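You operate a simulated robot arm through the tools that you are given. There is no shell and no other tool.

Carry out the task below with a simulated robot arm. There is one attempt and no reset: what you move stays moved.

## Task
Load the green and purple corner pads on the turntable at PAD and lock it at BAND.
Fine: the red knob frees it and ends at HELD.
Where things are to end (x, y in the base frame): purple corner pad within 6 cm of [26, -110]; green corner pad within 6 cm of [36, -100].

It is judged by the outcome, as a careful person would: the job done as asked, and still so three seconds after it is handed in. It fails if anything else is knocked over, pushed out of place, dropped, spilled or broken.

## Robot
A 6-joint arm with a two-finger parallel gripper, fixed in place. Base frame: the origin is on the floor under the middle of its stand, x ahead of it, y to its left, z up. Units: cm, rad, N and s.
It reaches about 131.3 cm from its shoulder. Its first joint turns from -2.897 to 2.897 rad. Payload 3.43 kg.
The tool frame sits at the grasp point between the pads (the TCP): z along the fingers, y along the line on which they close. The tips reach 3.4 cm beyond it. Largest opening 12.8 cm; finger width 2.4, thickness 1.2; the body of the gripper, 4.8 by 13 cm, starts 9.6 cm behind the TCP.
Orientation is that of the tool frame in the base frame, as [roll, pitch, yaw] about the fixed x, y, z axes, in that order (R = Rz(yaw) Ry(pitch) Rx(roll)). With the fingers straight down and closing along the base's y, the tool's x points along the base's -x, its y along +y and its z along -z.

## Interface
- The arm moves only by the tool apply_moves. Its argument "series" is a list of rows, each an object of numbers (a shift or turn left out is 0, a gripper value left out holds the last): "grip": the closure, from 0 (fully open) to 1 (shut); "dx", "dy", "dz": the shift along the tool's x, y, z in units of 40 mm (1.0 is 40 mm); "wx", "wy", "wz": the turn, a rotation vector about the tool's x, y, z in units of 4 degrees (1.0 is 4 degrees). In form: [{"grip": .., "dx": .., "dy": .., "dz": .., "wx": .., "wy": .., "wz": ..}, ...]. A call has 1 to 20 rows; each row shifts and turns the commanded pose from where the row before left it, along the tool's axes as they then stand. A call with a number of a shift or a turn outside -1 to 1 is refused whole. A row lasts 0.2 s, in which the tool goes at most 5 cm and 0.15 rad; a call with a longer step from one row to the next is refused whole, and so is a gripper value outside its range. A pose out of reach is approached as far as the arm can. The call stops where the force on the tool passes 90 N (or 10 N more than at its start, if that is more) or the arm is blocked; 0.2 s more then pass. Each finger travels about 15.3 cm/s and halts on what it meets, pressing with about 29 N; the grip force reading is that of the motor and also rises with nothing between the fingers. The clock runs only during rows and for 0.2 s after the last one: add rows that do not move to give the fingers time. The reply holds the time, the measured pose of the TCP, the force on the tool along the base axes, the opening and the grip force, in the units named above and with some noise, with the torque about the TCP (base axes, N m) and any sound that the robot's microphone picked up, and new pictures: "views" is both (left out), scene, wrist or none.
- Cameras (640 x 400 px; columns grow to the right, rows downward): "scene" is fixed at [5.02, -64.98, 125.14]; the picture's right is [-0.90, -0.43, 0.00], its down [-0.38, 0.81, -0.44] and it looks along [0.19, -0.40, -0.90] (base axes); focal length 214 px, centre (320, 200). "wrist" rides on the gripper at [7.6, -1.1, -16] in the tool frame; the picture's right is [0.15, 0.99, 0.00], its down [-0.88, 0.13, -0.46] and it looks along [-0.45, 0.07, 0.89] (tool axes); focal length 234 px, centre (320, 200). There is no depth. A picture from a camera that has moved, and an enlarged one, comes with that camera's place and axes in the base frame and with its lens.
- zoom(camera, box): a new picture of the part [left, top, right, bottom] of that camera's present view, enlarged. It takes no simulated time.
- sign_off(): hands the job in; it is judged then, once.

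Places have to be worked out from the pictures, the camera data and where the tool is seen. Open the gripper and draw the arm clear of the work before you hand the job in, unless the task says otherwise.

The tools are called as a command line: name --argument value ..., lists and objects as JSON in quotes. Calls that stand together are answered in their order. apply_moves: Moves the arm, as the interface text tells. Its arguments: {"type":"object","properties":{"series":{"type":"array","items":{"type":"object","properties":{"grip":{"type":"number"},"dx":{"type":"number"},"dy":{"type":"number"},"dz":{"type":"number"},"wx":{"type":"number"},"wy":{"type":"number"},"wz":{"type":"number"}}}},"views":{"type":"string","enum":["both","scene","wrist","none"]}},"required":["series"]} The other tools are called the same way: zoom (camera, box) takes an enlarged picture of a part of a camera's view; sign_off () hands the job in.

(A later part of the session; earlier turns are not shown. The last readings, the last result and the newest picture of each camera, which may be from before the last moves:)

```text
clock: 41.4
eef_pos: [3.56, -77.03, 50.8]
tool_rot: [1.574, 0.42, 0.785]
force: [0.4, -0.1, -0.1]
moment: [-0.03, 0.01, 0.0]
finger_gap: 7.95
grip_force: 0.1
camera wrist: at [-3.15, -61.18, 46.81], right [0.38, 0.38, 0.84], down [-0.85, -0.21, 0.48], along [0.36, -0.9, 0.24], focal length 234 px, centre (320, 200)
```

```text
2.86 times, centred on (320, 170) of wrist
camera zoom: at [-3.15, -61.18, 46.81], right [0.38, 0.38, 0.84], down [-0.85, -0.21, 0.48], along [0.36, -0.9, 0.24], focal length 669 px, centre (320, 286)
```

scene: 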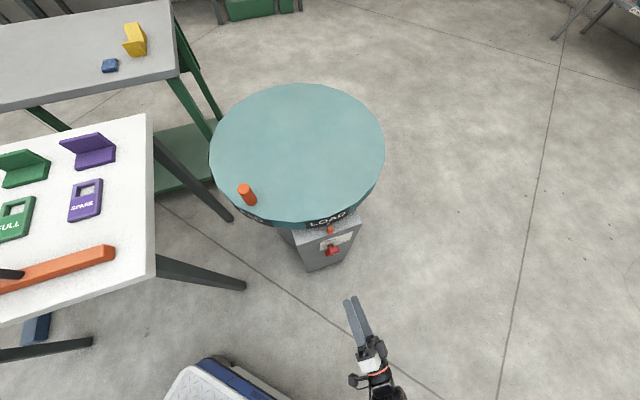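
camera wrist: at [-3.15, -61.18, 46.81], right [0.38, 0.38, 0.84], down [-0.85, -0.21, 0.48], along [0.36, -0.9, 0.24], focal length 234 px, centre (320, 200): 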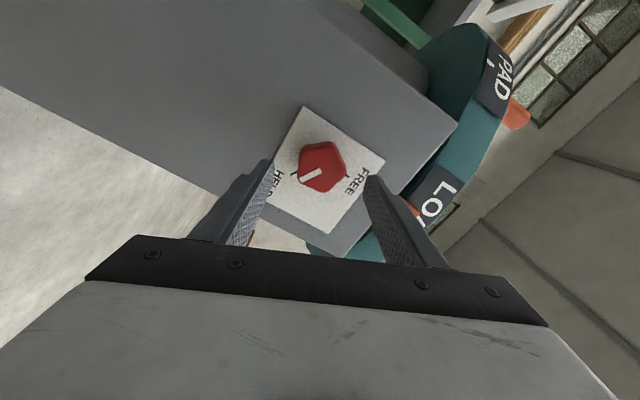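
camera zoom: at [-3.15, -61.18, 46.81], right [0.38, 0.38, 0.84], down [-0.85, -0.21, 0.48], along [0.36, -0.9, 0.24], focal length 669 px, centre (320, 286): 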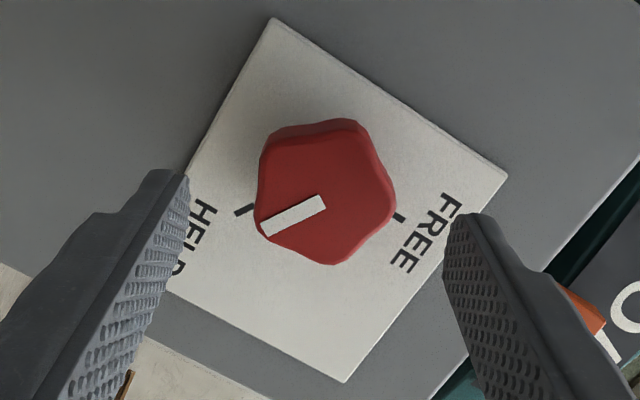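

Alignment is good (axis vs. TCP within ~1 mm). I move in the last 4.5 cm and close gently on the knob.

apply_moves --series '[{"dz": 0.6}, {"dz": 0.5}, {}, {"grip": 0.5}, {"grip": 0.6}, {"grip": 0.7}, {"grip": 0.7}]' --views "wrist"

zoom --camera "wrist" --box '[220, 100, 420, 240]'

```text
clock: 43.0
eef_pos: [6.81, -79.93, 50.97]
tool_rot: [1.572, 0.419, 0.788]
force: [7.2, 6.7, 19.4]
moment: [-0.39, -0.33, 1.22]
finger_gap: 4.44
grip_force: 45.1
camera wrist: at [0.01, -64.23, 46.82], right [0.38, 0.38, 0.84], down [-0.85, -0.21, 0.48], along [0.36, -0.9, 0.24], focal length 234 px, centre (320, 200)
```

wrist: 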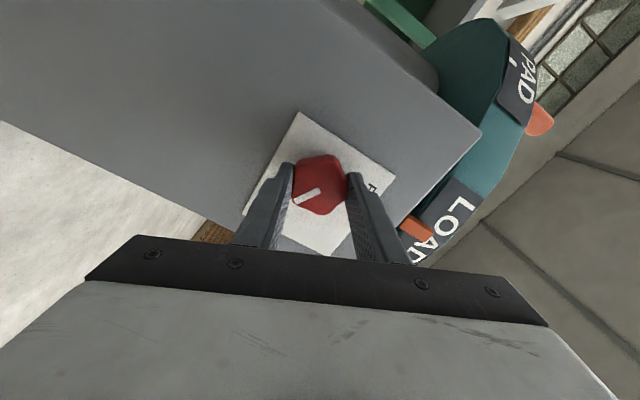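

```text
2.86 times, centred on (320, 170) of wrist
camera zoom: at [0.01, -64.23, 46.82], right [0.38, 0.38, 0.84], down [-0.85, -0.21, 0.48], along [0.36, -0.9, 0.24], focal length 669 px, centre (320, 286)
```

zoom: 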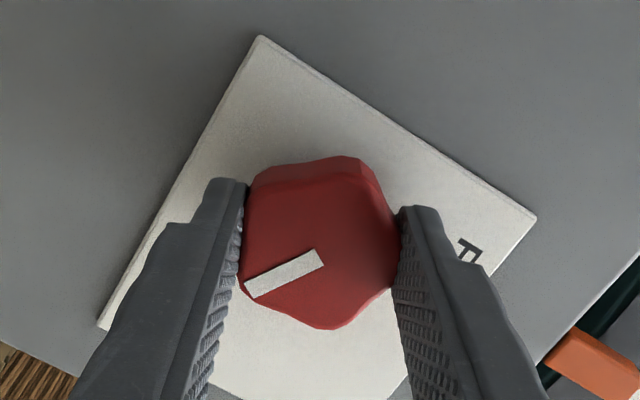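

Knob is gripped (gap 4.44). There is ~20 N side load because flat and lobe differ in radius, so I shift 2 mm along the jaw line to relax it, then begin twisting counter-clockwise.

apply_moves --series '[{"dy": 0.05}, {}]' --views "none"

apply_moves --series '[{"wz": -1, "dx": 0.004}, {"wz": -1, "dx": 0.004}, {"wz": -1, "dx": 0.004}, {"wz": -1, "dx": 0.004}, {"wz": -1, "dx": 0.004}]' --views "wrist"

```text
clock: 43.6
eef_pos: [6.76, -79.9, 51.01]
tool_rot: [1.574, 0.419, 0.787]
force: [7.1, -11.3, 4.8]
moment: [-0.36, -0.25, 0.03]
finger_gap: 4.45
grip_force: 44.4
```

```text
clock: 44.8
eef_pos: [6.76, -79.77, 50.63]
tool_rot: [1.577, 0.768, 0.79]
force: [-11.2, -1.5, -7.0]
moment: [0.29, 0.18, 1.28]
finger_gap: 4.46
grip_force: 44.9
camera wrist: at [-1.24, -65.19, 44.67], right [0.56, 0.56, 0.61], down [-0.7, -0.06, 0.71], along [0.43, -0.83, 0.36], focal length 234 px, centre (320, 200)
```

wrist: 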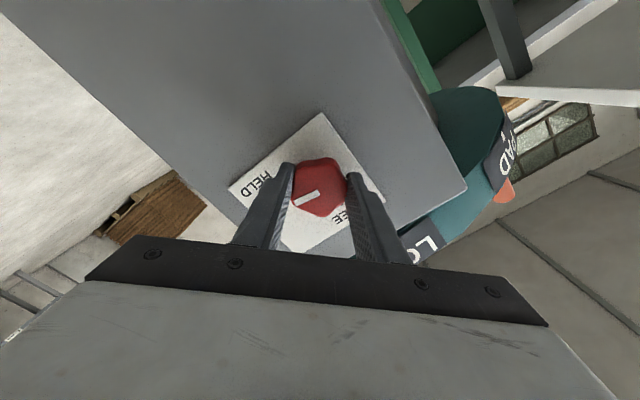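

The knob turns with the jaws and loads are small. I continue the twist.

apply_moves --series '[{"wz": -1, "dx": 0.004}, {"wz": -1, "dx": 0.004}, {"wz": -1, "dx": 0.004}, {"wz": -1, "dx": 0.004}, {"wz": -1, "dx": 0.004}, {"wz": -1, "dx": 0.004}, {"wz": -1, "dx": 0.004}, {"wz": -1, "dx": 0.004}, {"wz": -1, "dx": 0.004}, {"wz": -1, "dx": 0.004}]' --views "none"

apply_moves --series '[{"wz": -1, "dx": 0.004}, {"wz": -1, "dx": 0.004}, {"wz": -1, "dx": 0.004}, {"wz": -1, "dx": 0.004}, {"wz": -1, "dx": 0.004}, {"wz": -1, "dx": 0.004}, {"wz": -1, "dx": 0.004}, {"wz": -1, "dx": 0.004}, {"wz": -1, "dx": 0.004}, {"wz": -1, "dx": 0.004}]' --views "wrist"

zoom --camera "wrist" --box '[220, 100, 420, 240]'

```text
clock: 46.7
eef_pos: [6.61, -79.92, 50.65]
tool_rot: [1.603, 1.353, 0.807]
force: [-27.9, -22.9, -16.0]
moment: [0.96, 0.74, -0.11]
finger_gap: 4.45
grip_force: 45.0
stopped in row 9: the force on the tool passed its limit at 92 N (the readings are from after the stop); the commanded pose is now the measured one
```

```text
clock: 48.4
eef_pos: [6.79, -80.35, 51.06]
tool_rot: [-1.641, 1.319, -2.396]
force: [33.5, 41.0, 4.4]
moment: [0.48, 0.38, -0.07]
finger_gap: 4.49
grip_force: 44.7
out of reach, approached as far as the arm can: row 7, 8
stopped in row 8: the force on the tool passed its limit at 119 N (the readings are from after the stop); the commanded pose is now the measured one
camera wrist: at [-6.93, -71.49, 44.31], right [0.63, 0.67, -0.39], down [-0.08, 0.55, 0.83], along [0.77, -0.49, 0.4], focal length 234 px, centre (320, 200)
```

wrist: 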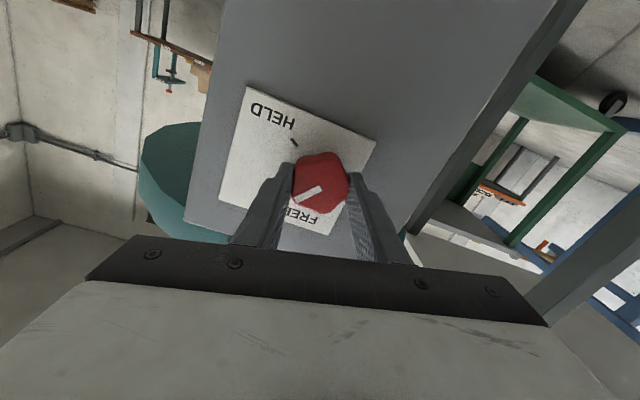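

```text
2.86 times, centred on (320, 170) of wrist
camera zoom: at [-6.93, -71.49, 44.31], right [0.63, 0.67, -0.39], down [-0.08, 0.55, 0.83], along [0.77, -0.49, 0.4], focal length 669 px, centre (320, 286)
```

zoom: 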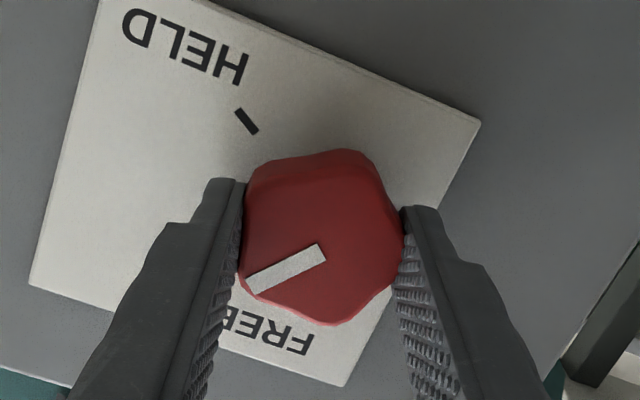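

The knob has turned about 80° but the wrist hit a roll limit and side loads built up. I open the jaws to release, then look.

apply_moves --series '[{"grip": 0.38}, {"grip": 0.38}, {}]' --views "wrist"

zoom --camera "wrist" --box '[220, 100, 420, 240]'

```text
clock: 49.2
eef_pos: [6.41, -80.55, 51.13]
tool_rot: [-1.64, 1.315, -2.402]
force: [0.3, 0.7, 0.5]
moment: [-0.02, 0.02, 0.04]
finger_gap: 7.95
grip_force: 0.0
camera wrist: at [-7.26, -71.66, 44.38], right [0.63, 0.67, -0.39], down [-0.08, 0.56, 0.83], along [0.77, -0.49, 0.4], focal length 234 px, centre (320, 200)
```

wrist: 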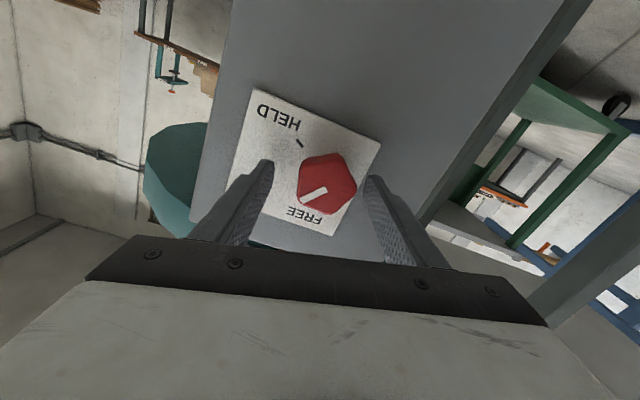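

```text
2.86 times, centred on (320, 170) of wrist
camera zoom: at [-7.26, -71.66, 44.38], right [0.63, 0.67, -0.39], down [-0.08, 0.56, 0.83], along [0.77, -0.49, 0.4], focal length 669 px, centre (320, 286)
```

zoom: 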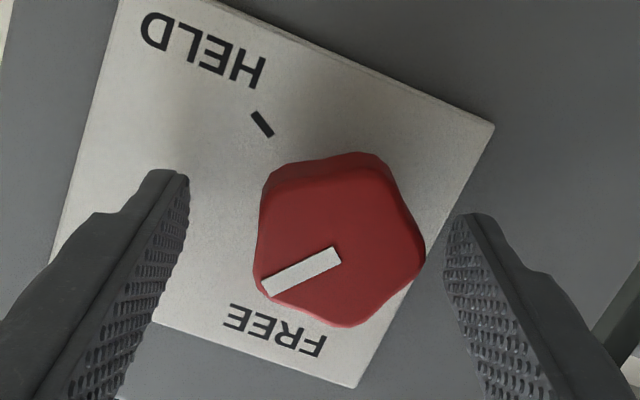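

The knob stays put, about 40° short of FREE. I back out 8 cm, roll the gripper back +72° (one lobe pitch), and re-center.

apply_moves --series '[{"dz": -1}, {"dz": -1}, {"wz": 1}, {"wz": 1}, {"wz": 1}, {"wz": 1}, {"wz": 1}, {"wz": 1}, {"wz": 1}, {"wz": 1}, {"wz": 1}, {"wz": 1}, {"wz": 1}, {"wz": 1}, {"wz": 1}, {"wz": 1}, {"wz": 1}, {"wz": 1}, {"wz": 1}, {"wz": 1}]' --views "wrist"

zoom --camera "wrist" --box '[220, 80, 420, 220]'

```text
clock: 53.4
eef_pos: [0.69, -75.02, 51.23]
tool_rot: [1.594, 0.567, 0.817]
force: [0.7, -0.4, -0.8]
moment: [0.02, -0.01, 0.02]
finger_gap: 7.97
grip_force: 0.1
camera wrist: at [-6.84, -59.82, 46.47], right [0.46, 0.46, 0.76], down [-0.79, -0.18, 0.59], along [0.41, -0.87, 0.28], focal length 234 px, centre (320, 200)
```

wrist: 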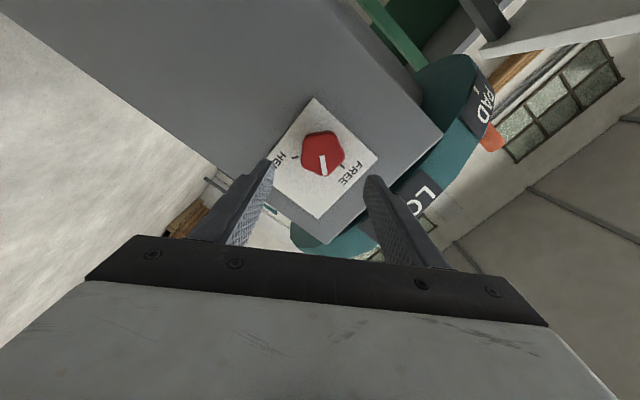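

```text
2.86 times, centred on (320, 150) of wrist
camera zoom: at [-6.84, -59.82, 46.47], right [0.46, 0.46, 0.76], down [-0.79, -0.18, 0.59], along [0.41, -0.87, 0.28], focal length 669 px, centre (320, 343)
```

zoom: 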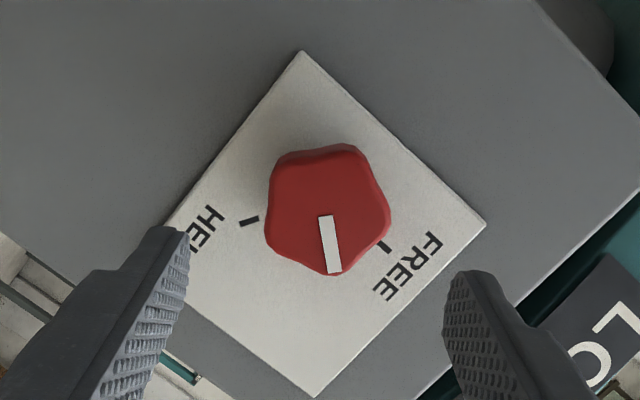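

Measured in this view, the mark is 39° short of FREE; axis ≈[7.8, -81.2, 50.9]. I shift onto the axis, move in and grip again.

apply_moves --series '[{"dx": 0.132, "dy": 0.084}, {"dz": 0.98}, {"dz": 0.97}, {}, {"grip": 0.5}, {"grip": 0.6}, {"grip": 0.7}, {"grip": 0.7}]' --views "wrist"

zoom --camera "wrist" --box '[220, 100, 420, 240]'

```text
clock: 55.2
eef_pos: [6.58, -79.91, 51.1]
tool_rot: [1.59, 0.569, 0.816]
force: [-4.5, -9.6, -13.1]
moment: [0.0, 0.0, -0.21]
finger_gap: 4.79
grip_force: 8.6
camera wrist: at [-0.9, -64.63, 46.34], right [0.46, 0.46, 0.76], down [-0.79, -0.18, 0.59], along [0.41, -0.87, 0.28], focal length 234 px, centre (320, 200)
```

wrist: 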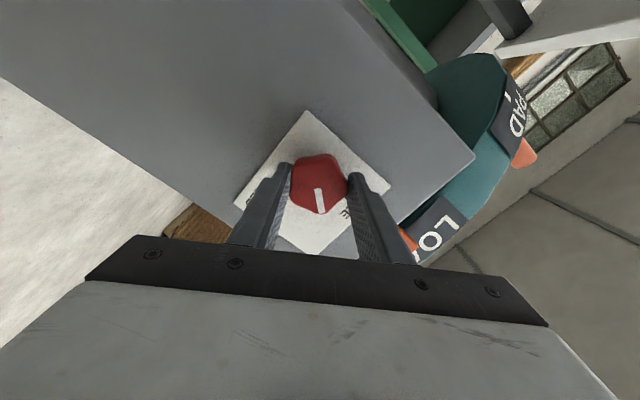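

```text
2.86 times, centred on (320, 170) of wrist
camera zoom: at [-0.9, -64.63, 46.34], right [0.46, 0.46, 0.76], down [-0.79, -0.18, 0.59], along [0.41, -0.87, 0.28], focal length 669 px, centre (320, 286)
```

zoom: 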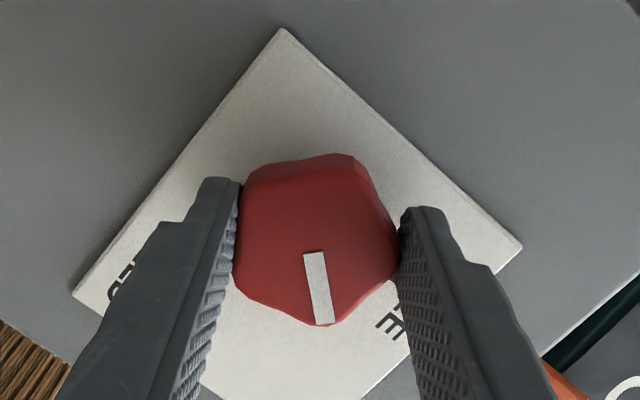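

The jaws are still closing; I give them time and read the load.

apply_moves --series '[{"grip": 0.72}, {}, {}]' --views "none"

```text
clock: 56.0
eef_pos: [6.72, -79.83, 51.18]
tool_rot: [1.591, 0.568, 0.818]
force: [-5.7, -11.2, -17.6]
moment: [0.1, 0.1, -0.09]
finger_gap: 4.82
grip_force: 10.9
```

There's ~20 N along −y, so I'm offset a couple of millimetres; I correct along the jaw line.

apply_moves --series '[{"dy": -0.06, "grip": 0.75}, {}, {}]' --views "wrist"

zoom --camera "wrist" --box '[220, 100, 420, 240]'

```text
clock: 56.8
eef_pos: [6.52, -79.88, 50.87]
tool_rot: [1.592, 0.567, 0.816]
force: [-6.3, 0.5, -12.9]
moment: [-0.2, -0.25, 0.09]
finger_gap: 4.45
grip_force: 44.3
camera wrist: at [-0.98, -64.71, 46.18], right [0.46, 0.46, 0.76], down [-0.79, -0.18, 0.59], along [0.41, -0.87, 0.28], focal length 234 px, centre (320, 200)
```

wrist: 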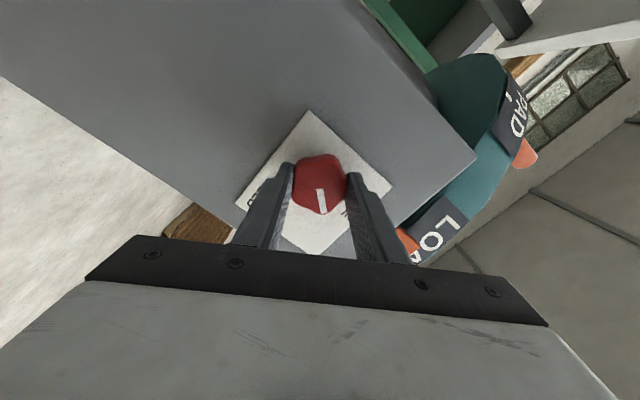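

```text
2.86 times, centred on (320, 170) of wrist
camera zoom: at [-0.98, -64.71, 46.18], right [0.46, 0.46, 0.76], down [-0.79, -0.18, 0.59], along [0.41, -0.87, 0.28], focal length 669 px, centre (320, 286)
```

zoom: 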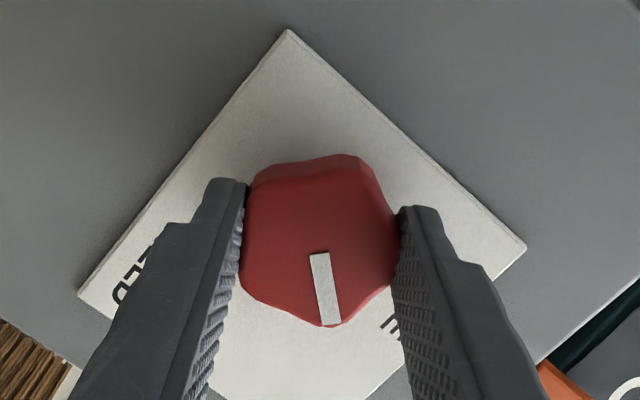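

Now properly gripped (gap 4.45, low load). I twist the remaining ~39° counter-clockwise in two parts.

apply_moves --series '[{"wz": -1, "dx": 0.004}, {"wz": -1, "dx": 0.004}, {"wz": -1, "dx": 0.004}, {"wz": -1, "dx": 0.004}, {"wz": -1, "dx": 0.004}]' --views "none"

```text
clock: 58.0
eef_pos: [6.54, -79.98, 50.78]
tool_rot: [1.599, 0.919, 0.827]
force: [-17.1, 9.6, -8.3]
moment: [0.83, 0.86, -0.48]
finger_gap: 4.45
grip_force: 45.0
```

apply_moves --series '[{"wz": -1, "dx": 0.004}, {"wz": -1, "dx": 0.004}, {"wz": -1, "dx": 0.004}, {"wz": -1, "dx": 0.004}, {"wz": -0.75, "dx": 0.003}, {}]' --views "wrist"

zoom --camera "wrist" --box '[220, 100, 420, 240]'

```text
clock: 59.4
eef_pos: [6.55, -80.01, 50.81]
tool_rot: [1.626, 1.25, 0.855]
force: [-35.6, -8.3, -7.7]
moment: [0.71, 0.64, -1.58]
finger_gap: 4.47
grip_force: 45.6
camera wrist: at [-4.11, -67.96, 43.58], right [0.69, 0.71, 0.17], down [-0.42, 0.19, 0.88], along [0.59, -0.68, 0.43], focal length 234 px, centre (320, 200)
```

wrist: 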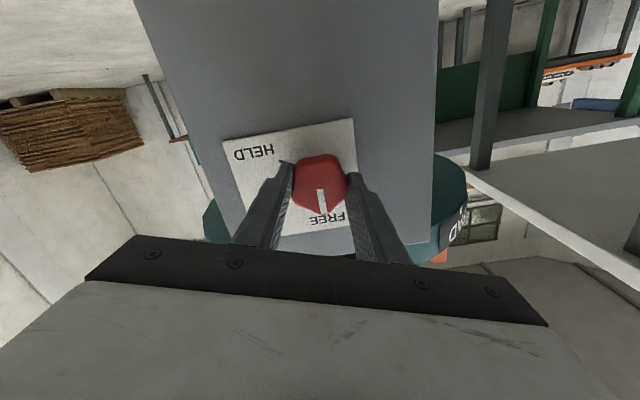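

```text
2.86 times, centred on (320, 170) of wrist
camera zoom: at [-4.11, -67.96, 43.58], right [0.69, 0.71, 0.17], down [-0.42, 0.19, 0.88], along [0.59, -0.68, 0.43], focal length 669 px, centre (320, 286)
```

zoom: 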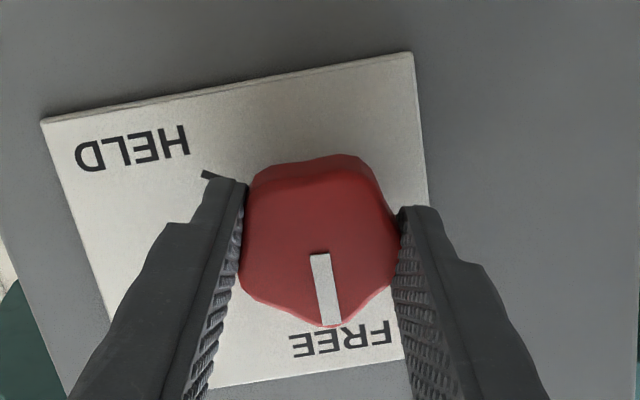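

The mark now points straight up at FREE (measured 0° off). I release the knob, back straight out, and check both views.

apply_moves --series '[{"grip": 0.38}, {"grip": 0.38}, {}, {"dz": -1}, {"dz": -1}, {"dz": -1}]'

zoom --camera "wrist" --box '[220, 60, 420, 200]'

zoom --camera "scene" --box '[270, 190, 370, 270]'

```text
clock: 60.8
eef_pos: [-1.99, -71.45, 51.02]
tool_rot: [1.625, 1.249, 0.861]
force: [-0.1, -0.1, 0.0]
moment: [-0.02, -0.01, 0.01]
finger_gap: 7.93
grip_force: 0.0
camera wrist: at [-12.79, -59.47, 43.67], right [0.68, 0.71, 0.17], down [-0.42, 0.19, 0.88], along [0.59, -0.68, 0.43], focal length 234 px, centre (320, 200)
```

scene: 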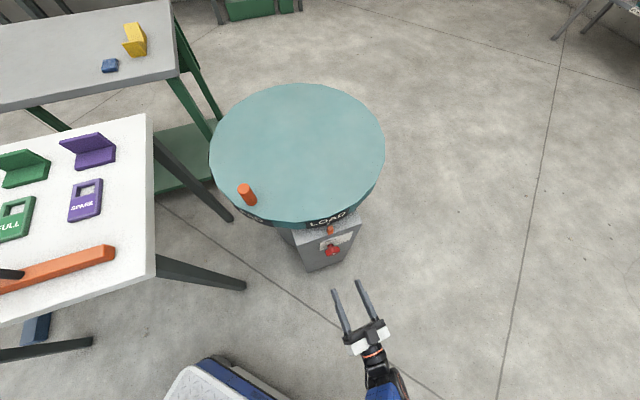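
wrist: 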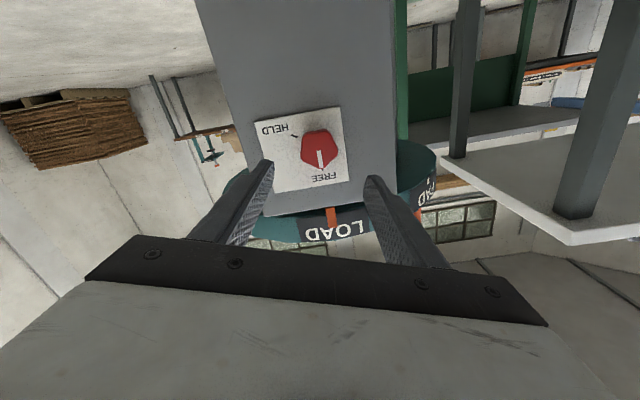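

```text
2.86 times, centred on (320, 130) of wrist
camera zoom: at [-12.79, -59.47, 43.67], right [0.68, 0.71, 0.17], down [-0.42, 0.19, 0.88], along [0.59, -0.68, 0.43], focal length 669 px, centre (320, 400)
```

zoom: 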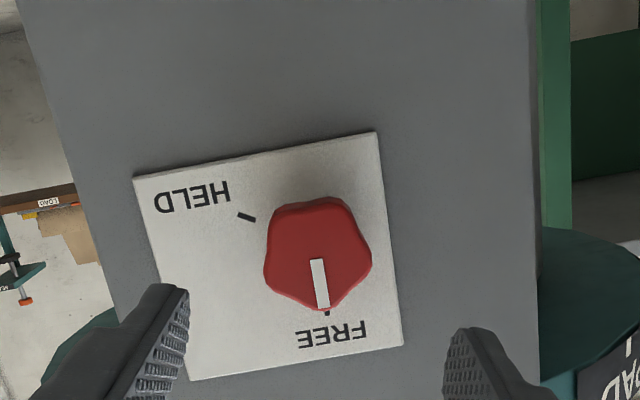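

```text
5.00 times, centred on (320, 230) of scene
camera zoom: at [5.02, -64.98, 125.14], right [-0.9, -0.43, 0.0], down [-0.38, 0.81, -0.44], along [0.19, -0.4, -0.9], focal length 1072 px, centre (320, 50)
```

zoom: 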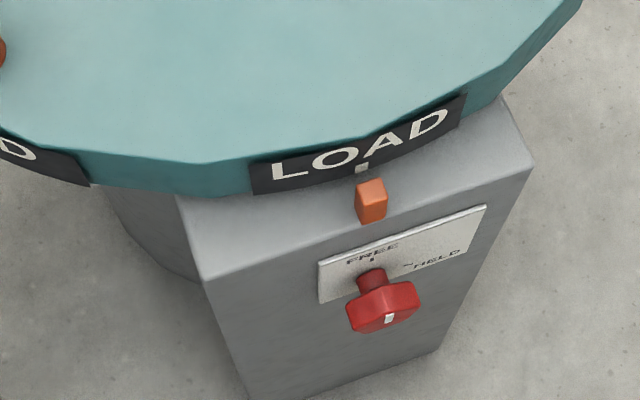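

Knob is at FREE. Now I back away further and swing the tool back to pointing down.

apply_moves --series '[{"dz": -1, "wz": -1}, {"wz": -1}, {"wz": -1}, {"wz": -1}, {"wy": 1}, {"wy": 1}, {"wy": 1}, {"wy": 1}, {"wy": 1}, {"wy": 1}, {"wy": 1}, {"wy": 1}, {"wy": 1}, {"wy": 1}, {"wy": 1}, {"wy": 1}]' --views "none"

apply_moves --series '[{"wy": 1}, {"wy": 1}, {"wy": 1}, {"wy": 1}, {"wy": 1}, {"wy": 1}, {"wy": 1}, {"wy": 1}, {"wy": 1}, {"wy": 1}]' --views "none"

```text
clock: 64.2
eef_pos: [-4.79, -68.84, 50.91]
tool_rot: [3.087, 0.715, 2.338]
force: [-0.8, 0.0, -0.4]
moment: [-0.01, 0.02, -0.04]
finger_gap: 7.92
grip_force: 0.2
```

```text
clock: 66.4
eef_pos: [-4.61, -68.87, 51.16]
tool_rot: [3.099, 0.015, 2.375]
force: [0.2, 1.3, -0.4]
moment: [0.01, 0.03, 0.04]
finger_gap: 7.96
grip_force: 0.2
```

Tool is nearly vertical. I fix the small residual tilt, raise, and yaw counter-clockwise at the same time.

apply_moves --series '[{"wx": 0.61, "wy": 0.21}, {"dz": -1, "wz": -1}, {"dz": -1, "wz": -1}, {"dz": -1, "wz": -1}, {"dz": -1, "wz": -1}, {"dz": -1, "wz": -1}, {"dz": -1, "wz": -1}, {"dz": -1, "wz": -1}, {"dz": -1, "wz": -1}, {"dz": -1, "wz": -1}, {"dz": -1, "wz": -1}, {"wz": -1}, {"wz": -1}, {"wz": -1}, {"wz": -1}, {"wz": -1}, {"wz": -1}]' --views "none"

```text
clock: 70.0
eef_pos: [-5.03, -68.77, 91.08]
tool_rot: [-3.139, 0.001, -2.788]
force: [-0.5, -0.3, -0.3]
moment: [-0.03, 0.02, 0.01]
finger_gap: 7.92
grip_force: 0.1
```

Next I carry the tool above the peg at safe height.

apply_moves --series '[{"dx": -0.81, "dy": -0.62}, {"dx": -0.81, "dy": -0.62}, {"dx": -0.81, "dy": -0.62}, {"dx": -0.81, "dy": -0.62}, {"dx": -0.81, "dy": -0.62}, {"dx": -0.81, "dy": -0.62}, {"dx": -0.81, "dy": -0.62}, {"dx": -0.81, "dy": -0.62}, {"dx": -0.81, "dy": -0.62}, {"dx": -0.81, "dy": -0.62}, {"wz": -1}, {"wz": -1}, {"wz": -1}, {"wz": -1}, {"wz": -1}, {"wz": -1}, {"wz": -1}, {"wz": -1}]'

```text
clock: 73.8
eef_pos: [34.01, -80.82, 91.08]
tool_rot: [-3.137, -0.002, -2.23]
force: [0.1, 0.2, -0.3]
moment: [-0.02, -0.01, -0.03]
finger_gap: 7.93
grip_force: 0.1
camera wrist: at [30.32, -87.64, 107.1], right [-0.87, 0.49, 0.0], down [0.44, 0.78, 0.45], along [0.23, 0.39, -0.89], focal length 234 px, centre (320, 200)
```

scene: 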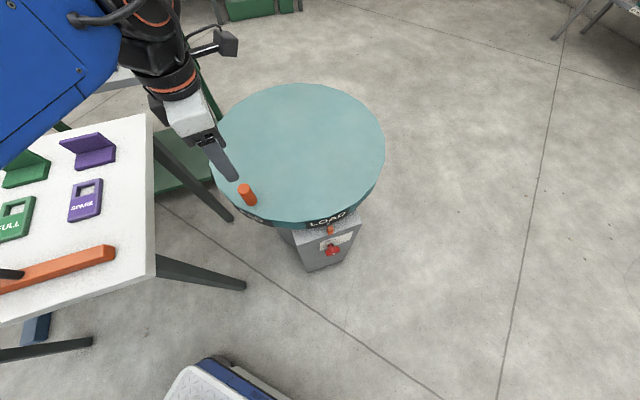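
wrist: 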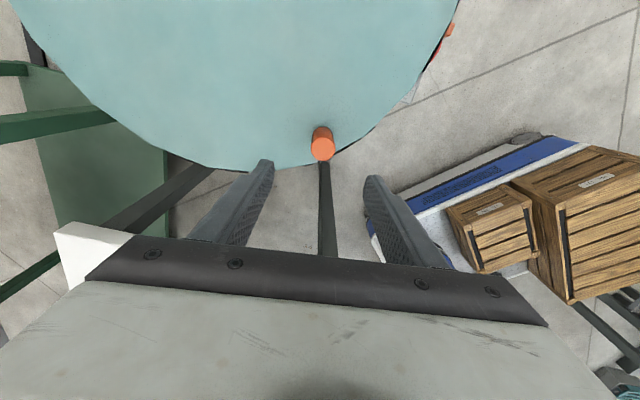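

I zoom on the peg to fix its position relative to the jaws.

zoom --camera "wrist" --box '[240, 80, 400, 200]'

zoom --camera "scene" --box '[200, 150, 360, 250]'

```text
3.33 times, centred on (320, 140) of wrist
camera zoom: at [30.32, -87.64, 107.1], right [-0.87, 0.49, 0.0], down [0.44, 0.78, 0.45], along [0.23, 0.39, -0.89], focal length 781 px, centre (320, 400)
```

zoom: 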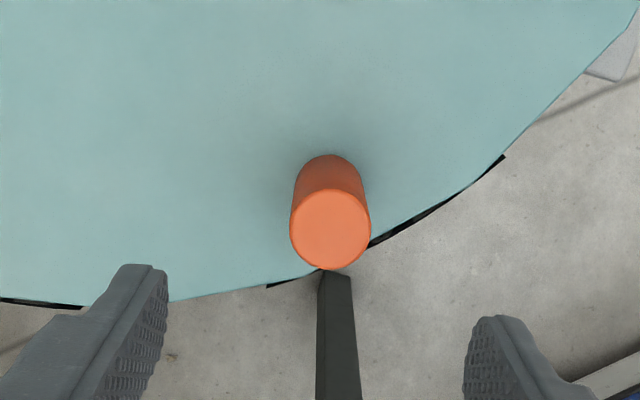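

```text
4.00 times, centred on (280, 200) of scene
camera zoom: at [5.02, -64.98, 125.14], right [-0.9, -0.43, 0.0], down [-0.38, 0.81, -0.44], along [0.19, -0.4, -0.9], focal length 858 px, centre (480, 200)
```

zoom: 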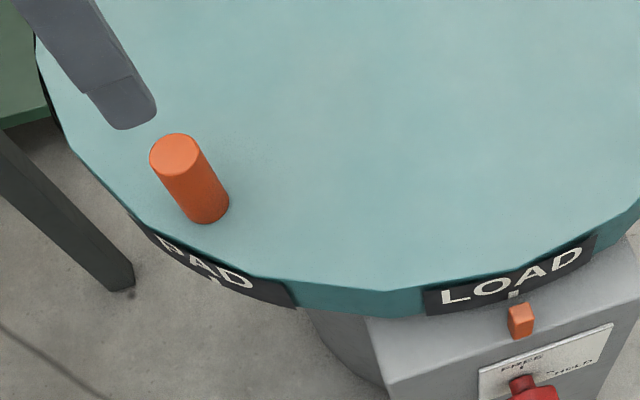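

Peg top is at [34.0, -80.9, 77.5], directly under the TCP; disk centre ≈[33, -106.5], PAD tick at 90°, LOAD tick at 135° (the pointer). I yaw a bit more so the jaws close near-tangentially, descend around the peg, and grip it.

apply_moves --series '[{"wz": -1}, {"wz": -1}, {"wz": -1}, {"wz": -1}, {"wz": -1}, {"wz": -1}, {"dz": 1}, {"dz": 1}, {"dz": 1}, {"dz": 1}, {}, {"grip": 0.6}, {"grip": 0.7}, {"grip": 0.8}, {"grip": 0.85}, {}]'

```text
clock: 77.2
eef_pos: [33.91, -80.92, 75.22]
tool_rot: [-3.141, -0.001, -1.814]
force: [-24.0, 10.6, -4.9]
moment: [0.57, 0.44, -0.1]
finger_gap: 3.38
grip_force: 13.0
camera wrist: at [33.2, -88.59, 91.29], right [-1.0, 0.1, 0.0], down [0.08, 0.89, 0.45], along [0.05, 0.45, -0.89], focal length 234 px, centre (320, 200)
```

scene: 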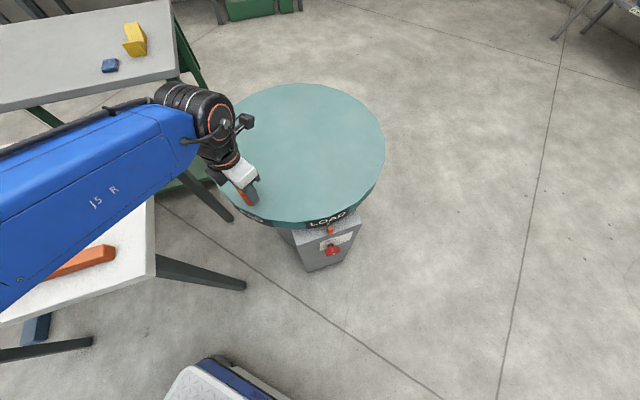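
wrist: 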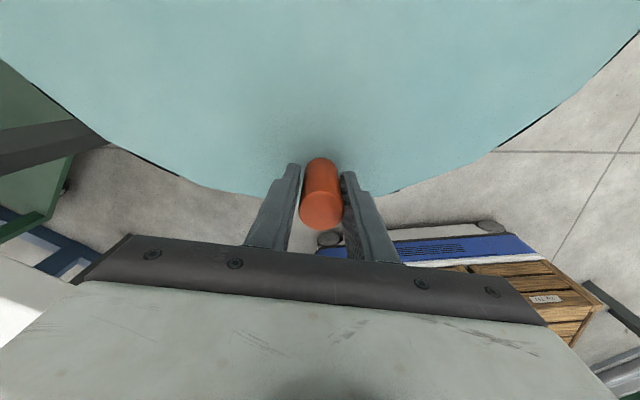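

One jaw touches first (peg ~2 mm toward −x). I shift 2 mm along the jaw line and close fully.

apply_moves --series '[{"dy": 0.05, "grip": 0.9}, {}, {}]' --views "none"

```text
clock: 78.0
eef_pos: [33.81, -80.85, 75.27]
tool_rot: [-3.141, -0.002, -1.814]
force: [-24.7, 14.6, -3.2]
moment: [1.37, 1.37, -0.36]
finger_gap: 3.15
grip_force: 44.9
```

Peg is gripped (gap 3.15). I start the arc slowly: 8° counter-clockwise.

apply_moves --series '[{"wz": -0.5, "dx": 0.0525, "dy": 0.217}, {"wz": -0.5, "dx": 0.0525, "dy": 0.217}, {"wz": -0.5, "dx": 0.0525, "dy": 0.217}, {"wz": -0.5, "dx": 0.0525, "dy": 0.217}]'

```text
clock: 79.0
eef_pos: [30.19, -80.99, 75.38]
tool_rot: [-3.14, -0.002, -1.672]
force: [-2.1, 18.3, -3.2]
moment: [1.13, 1.5, -0.39]
finger_gap: 3.14
grip_force: 45.0
camera wrist: at [30.64, -88.71, 91.32], right [-1.0, -0.04, 0.0], down [-0.04, 0.89, 0.45], along [-0.02, 0.45, -0.89], focal length 234 px, centre (320, 200)
```

scene: 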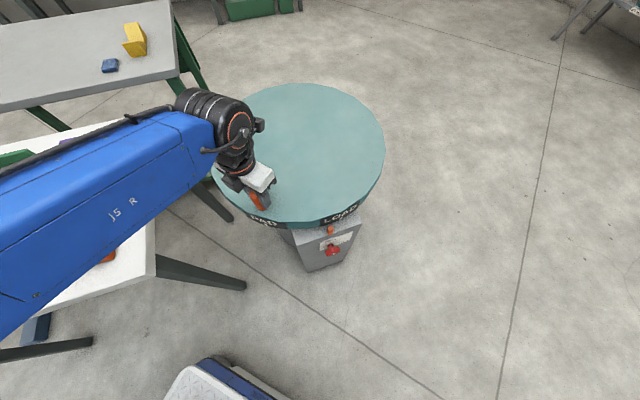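
wrist: 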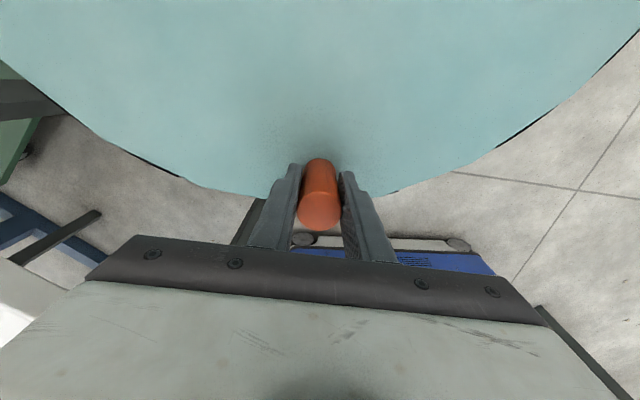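

The disk turns freely with the peg (8° so far, small loads). I continue another 32°.

apply_moves --series '[{"wz": -0.8, "dx": 0.06, "dy": 0.348}, {"wz": -0.8, "dx": 0.084, "dy": 0.348}, {"wz": -0.8, "dx": 0.084, "dy": 0.348}, {"wz": -0.8, "dx": 0.084, "dy": 0.348}, {"wz": -0.8, "dx": 0.084, "dy": 0.348}, {"wz": -0.8, "dx": 0.084, "dy": 0.348}, {"wz": -0.8, "dx": 0.084, "dy": 0.348}, {"wz": -0.8, "dx": 0.084, "dy": 0.348}, {"wz": -0.8, "dx": 0.084, "dy": 0.348}, {"wz": -0.8, "dx": 0.084, "dy": 0.348}]'

zoom --camera "scene" --box '[260, 170, 420, 270]'

```text
clock: 81.2
eef_pos: [32.07, -81.18, 75.26]
tool_rot: [3.098, -0.013, -1.603]
force: [0.9, 0.1, 37.6]
moment: [0.05, -2.54, -0.1]
finger_gap: 3.38
grip_force: 45.8
out of reach, approached as far as the arm can: row 1, 2, 3, 4, 5, 6, 7, 8, 9, 10
camera wrist: at [33.67, -88.66, 91.19], right [-0.99, -0.11, 0.04], down [-0.08, 0.89, 0.45], along [-0.09, 0.44, -0.89], focal length 234 px, centre (320, 200)
```

scene: 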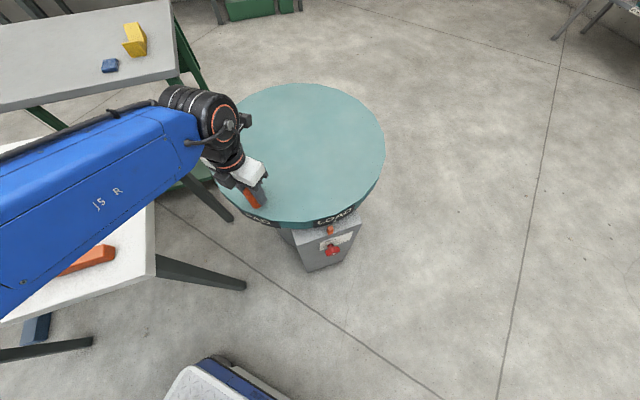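
wrist: 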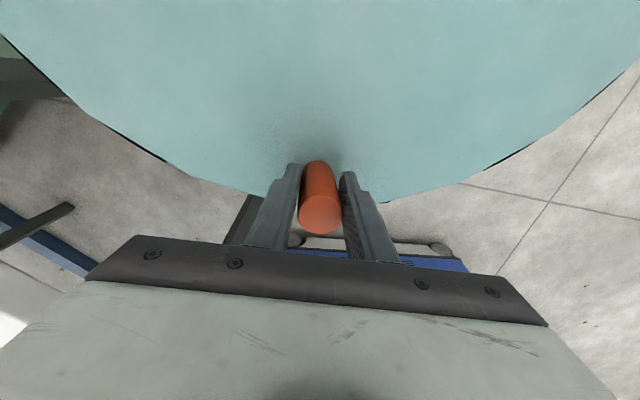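

```text
4.00 times, centred on (340, 220) of scene
camera zoom: at [5.02, -64.98, 125.14], right [-0.9, -0.43, 0.0], down [-0.38, 0.81, -0.44], along [0.19, -0.4, -0.9], focal length 858 px, centre (240, 120)
```

zoom: 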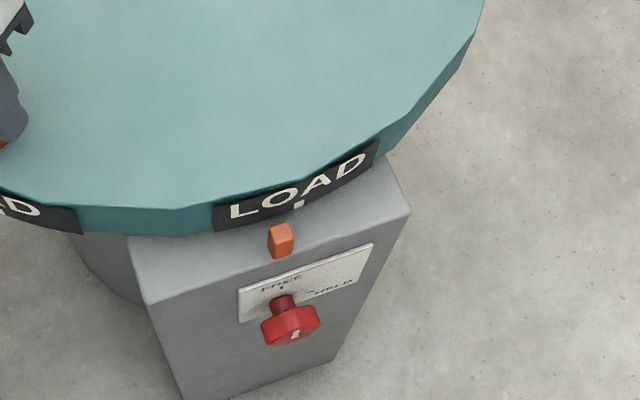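

The tool's yaw limit stopped this leg (disk only ~5° along now). I release the peg, lift off, and re-yaw the tool clockwise so the jaws suit the rest of the arc without hitting a limit.

apply_moves --series '[{"grip": 0.4}, {"grip": 0.4}, {}, {"dz": -1}, {"dz": -1}, {"dz": -1}, {"dz": -1}]' --views "none"

```text
clock: 82.8
eef_pos: [33.12, -81.04, 91.14]
tool_rot: [3.098, -0.008, -1.605]
force: [0.2, -1.7, -0.8]
moment: [0.04, 0.02, 0.01]
finger_gap: 7.68
grip_force: 0.0
```

Lifted clear. I fix the small tilt and rotate the tool clockwise by about 126°.

apply_moves --series '[{"wx": 0.62, "wy": -0.11}, {"wz": 1}, {"wz": 1}, {"wz": 1}, {"wz": 1}, {"wz": 1}, {"wz": 1}, {"wz": 1}, {"wz": 1}, {"wz": 1}, {"wz": 1}, {"wz": 1}, {"wz": 1}, {"wz": 1}, {"wz": 1}, {"wz": 1}, {"wz": 1}, {"wz": 1}, {"wz": 1}]' --views "none"

apply_moves --series '[{"wz": 1}, {"wz": 1}, {"wz": 1}, {"wz": 1}, {"wz": 1}, {"wz": 1}, {"wz": 1}, {"wz": 1}, {"wz": 1}, {"wz": 1}, {"wz": 1}, {"wz": 1}, {"wz": 1}]'

```text
clock: 86.8
eef_pos: [33.3, -81.03, 90.83]
tool_rot: [-3.141, -0.002, -2.862]
force: [0.6, -0.4, -0.3]
moment: [-0.01, 0.02, -0.02]
finger_gap: 7.68
grip_force: 0.0
out of reach, approached as far as the arm can: row 1
```

```text
clock: 89.6
eef_pos: [33.24, -81.14, 90.88]
tool_rot: [3.141, -0.001, 2.515]
force: [-0.4, 0.0, 0.6]
moment: [0.01, 0.03, 0.0]
finger_gap: 7.67
grip_force: 0.1
camera wrist: at [26.53, -77.62, 106.78], right [0.46, 0.89, 0.0], down [0.79, -0.41, 0.46], along [0.4, -0.21, -0.89], focal length 234 px, centre (320, 200)
```

scene: 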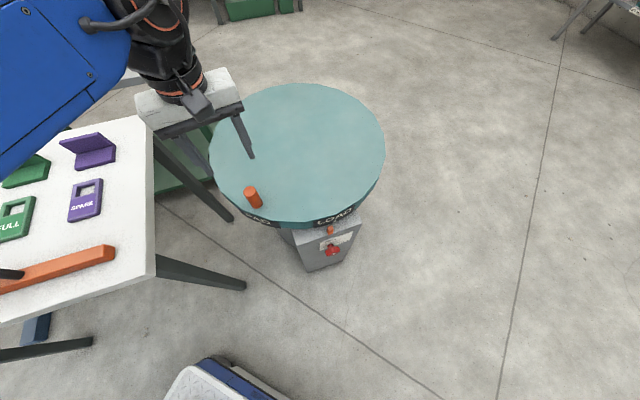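
wrist: 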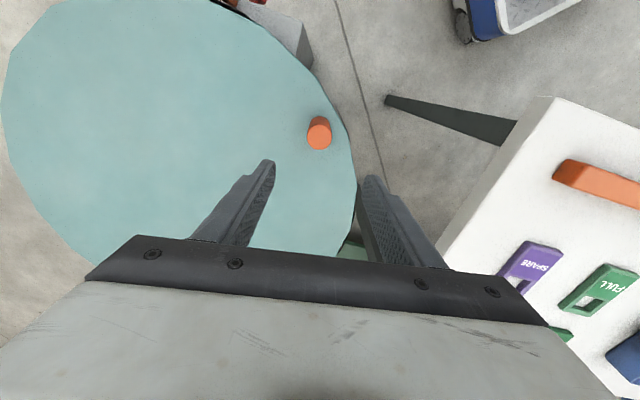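

I locate the peg again from this view.

zoom --camera "wrist" --box '[240, 80, 400, 200]'

zoom --camera "scene" --box '[200, 150, 360, 250]'

```text
3.33 times, centred on (320, 140) of wrist
camera zoom: at [26.53, -77.62, 106.78], right [0.46, 0.89, 0.0], down [0.79, -0.41, 0.46], along [0.4, -0.21, -0.89], focal length 781 px, centre (320, 400)
```

zoom: 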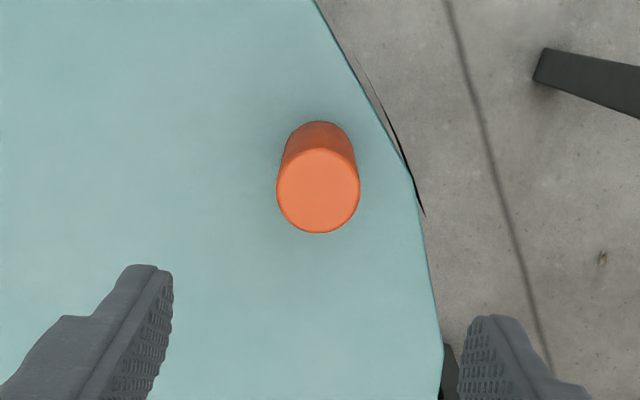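

```text
4.00 times, centred on (280, 200) of scene
camera zoom: at [5.02, -64.98, 125.14], right [-0.9, -0.43, 0.0], down [-0.38, 0.81, -0.44], along [0.19, -0.4, -0.9], focal length 858 px, centre (480, 200)
```

zoom: 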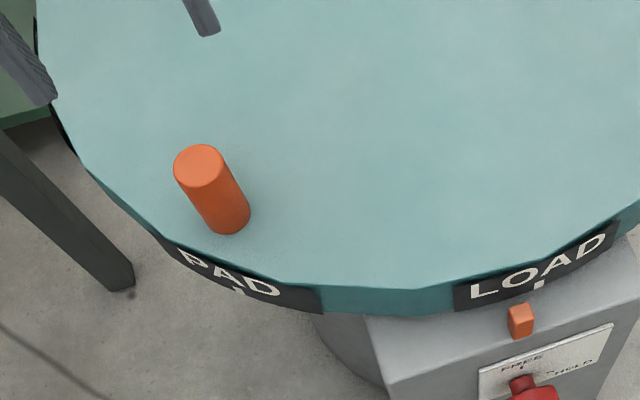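

Peg is now at [32.0, -80.65] (92° around the centre). I move over it, descend and grip with this yaw.

apply_moves --series '[{"dx": 0.323, "dy": -0.083}, {"dz": 1}, {"dz": 1}, {"dz": 1}, {"dz": 0.95}, {}, {"grip": 0.6}, {"grip": 0.7}, {"grip": 0.8}, {"grip": 0.88}, {}, {}]' --views "wrist"

```text
clock: 92.2
eef_pos: [32.06, -80.61, 75.51]
tool_rot: [-3.141, 0.001, 2.515]
force: [0.6, -4.4, 0.7]
moment: [0.78, -1.14, 0.11]
finger_gap: 3.16
grip_force: 45.1
camera wrist: at [25.37, -77.12, 91.47], right [0.46, 0.89, 0.0], down [0.79, -0.41, 0.46], along [0.4, -0.21, -0.89], focal length 234 px, centre (320, 200)
```

wrist: 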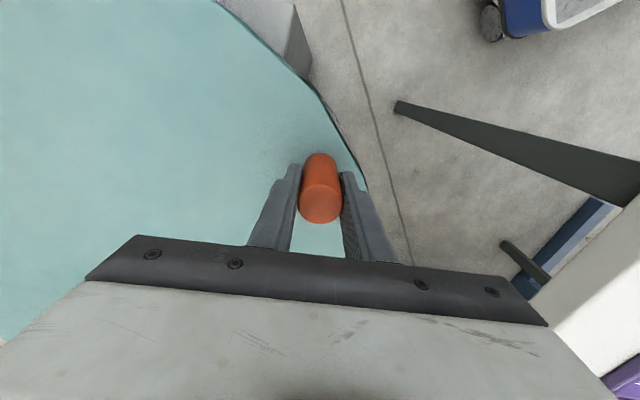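

Gripped squarely with almost no load. I follow the arc with fixed yaw, first half.

apply_moves --series '[{"dx": 0.174, "dy": -0.147}, {"dx": 0.174, "dy": -0.147}, {"dx": 0.164, "dy": -0.159}, {"dx": 0.163, "dy": -0.159}, {"dx": 0.152, "dy": -0.17}, {"dx": 0.152, "dy": -0.17}, {"dx": 0.139, "dy": -0.18}, {"dx": 0.139, "dy": -0.18}, {"dx": 0.126, "dy": -0.19}, {"dx": 0.126, "dy": -0.19}]'

```text
clock: 94.4
eef_pos: [23.13, -82.51, 75.09]
tool_rot: [-3.14, 0.002, 2.514]
force: [-2.3, 5.7, 13.3]
moment: [1.23, -0.36, -0.24]
finger_gap: 3.09
grip_force: 44.6
camera wrist: at [16.44, -79.03, 91.01], right [0.46, 0.89, 0.0], down [0.79, -0.41, 0.46], along [0.4, -0.21, -0.89], focal length 234 px, centre (320, 200)
```

scene: 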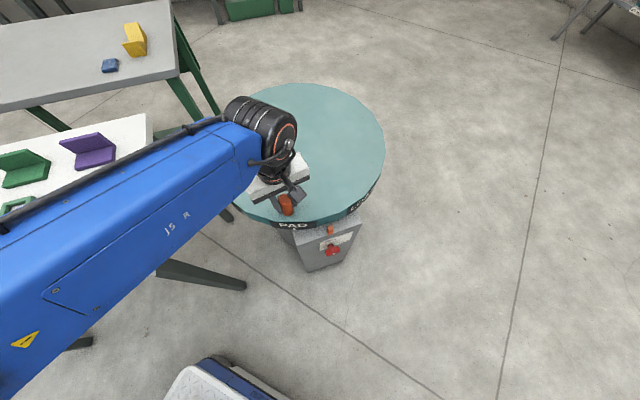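
wrist: 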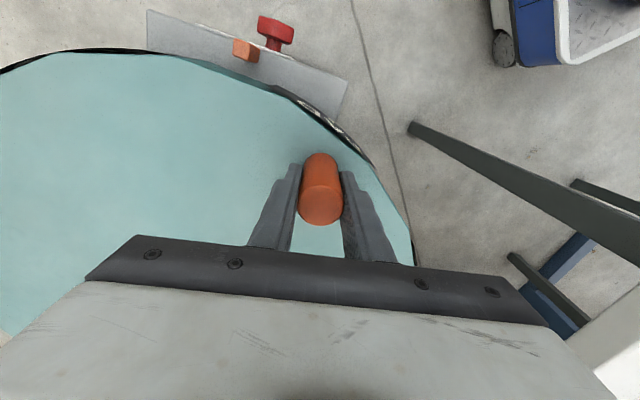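

The disk follows smoothly (now ~112°). I continue the second half to bring PAD to the pointer.

apply_moves --series '[{"dx": 0.113, "dy": -0.198}, {"dx": 0.112, "dy": -0.198}, {"dx": 0.098, "dy": -0.206}, {"dx": 0.098, "dy": -0.206}, {"dx": 0.084, "dy": -0.212}, {"dx": 0.083, "dy": -0.212}, {"dx": 0.068, "dy": -0.218}, {"dx": 0.068, "dy": -0.218}, {"dx": 0.053, "dy": -0.222}, {"dx": 0.052, "dy": -0.222}]'

zoom --camera "scene" --box '[260, 170, 420, 270]'

zoom --camera "wrist" --box '[200, 60, 440, 240]'

```text
clock: 96.6
eef_pos: [15.53, -87.42, 75.09]
tool_rot: [-3.14, -0.004, 2.515]
force: [-3.9, 8.3, -12.2]
moment: [-1.01, 0.47, 0.49]
finger_gap: 3.14
grip_force: 45.3
camera wrist: at [8.81, -83.92, 90.98], right [0.46, 0.89, 0.0], down [0.79, -0.41, 0.45], along [0.4, -0.21, -0.89], focal length 234 px, centre (320, 200)
```

scene: 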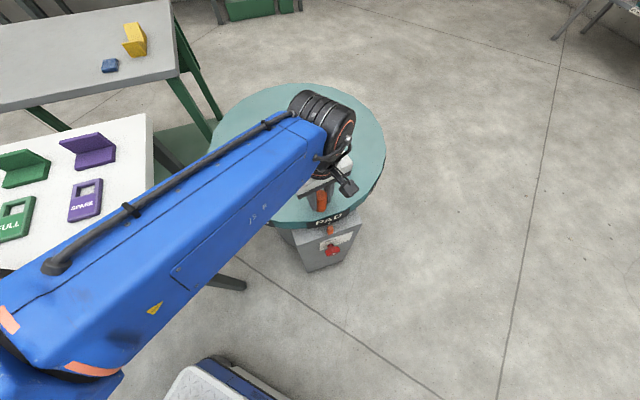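
wrist: 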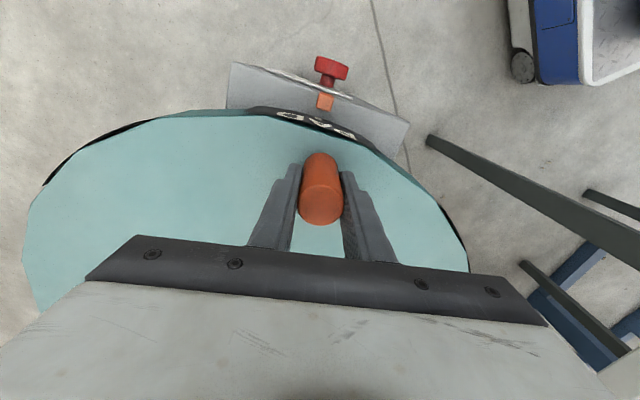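

```text
4.00 times, centred on (340, 220) of scene
camera zoom: at [5.02, -64.98, 125.14], right [-0.9, -0.43, 0.0], down [-0.38, 0.81, -0.44], along [0.19, -0.4, -0.9], focal length 858 px, centre (240, 120)
```

zoom: 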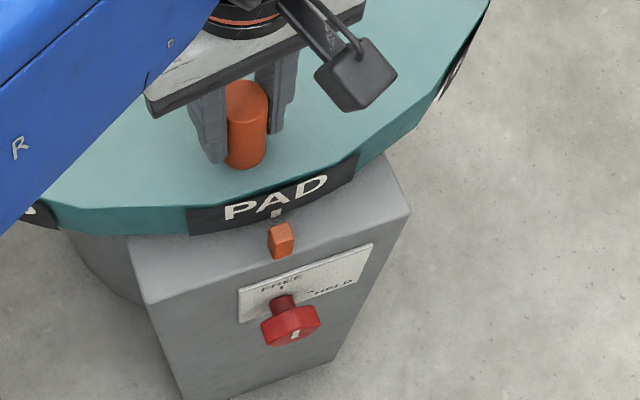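

```text
2.22 times, centred on (320, 150) of wrist
camera zoom: at [8.81, -83.92, 90.98], right [0.46, 0.89, 0.0], down [0.79, -0.41, 0.45], along [0.4, -0.21, -0.89], focal length 520 px, centre (320, 311)
```

zoom: 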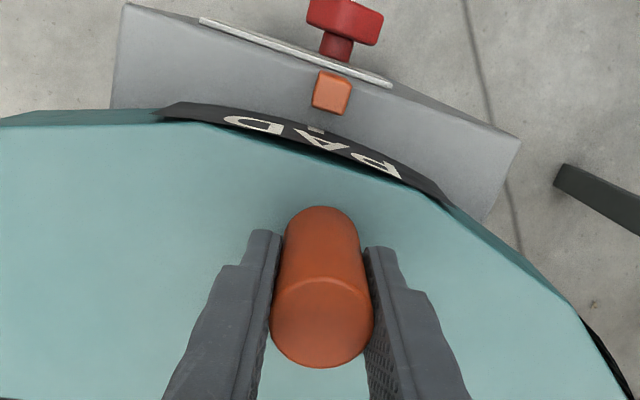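

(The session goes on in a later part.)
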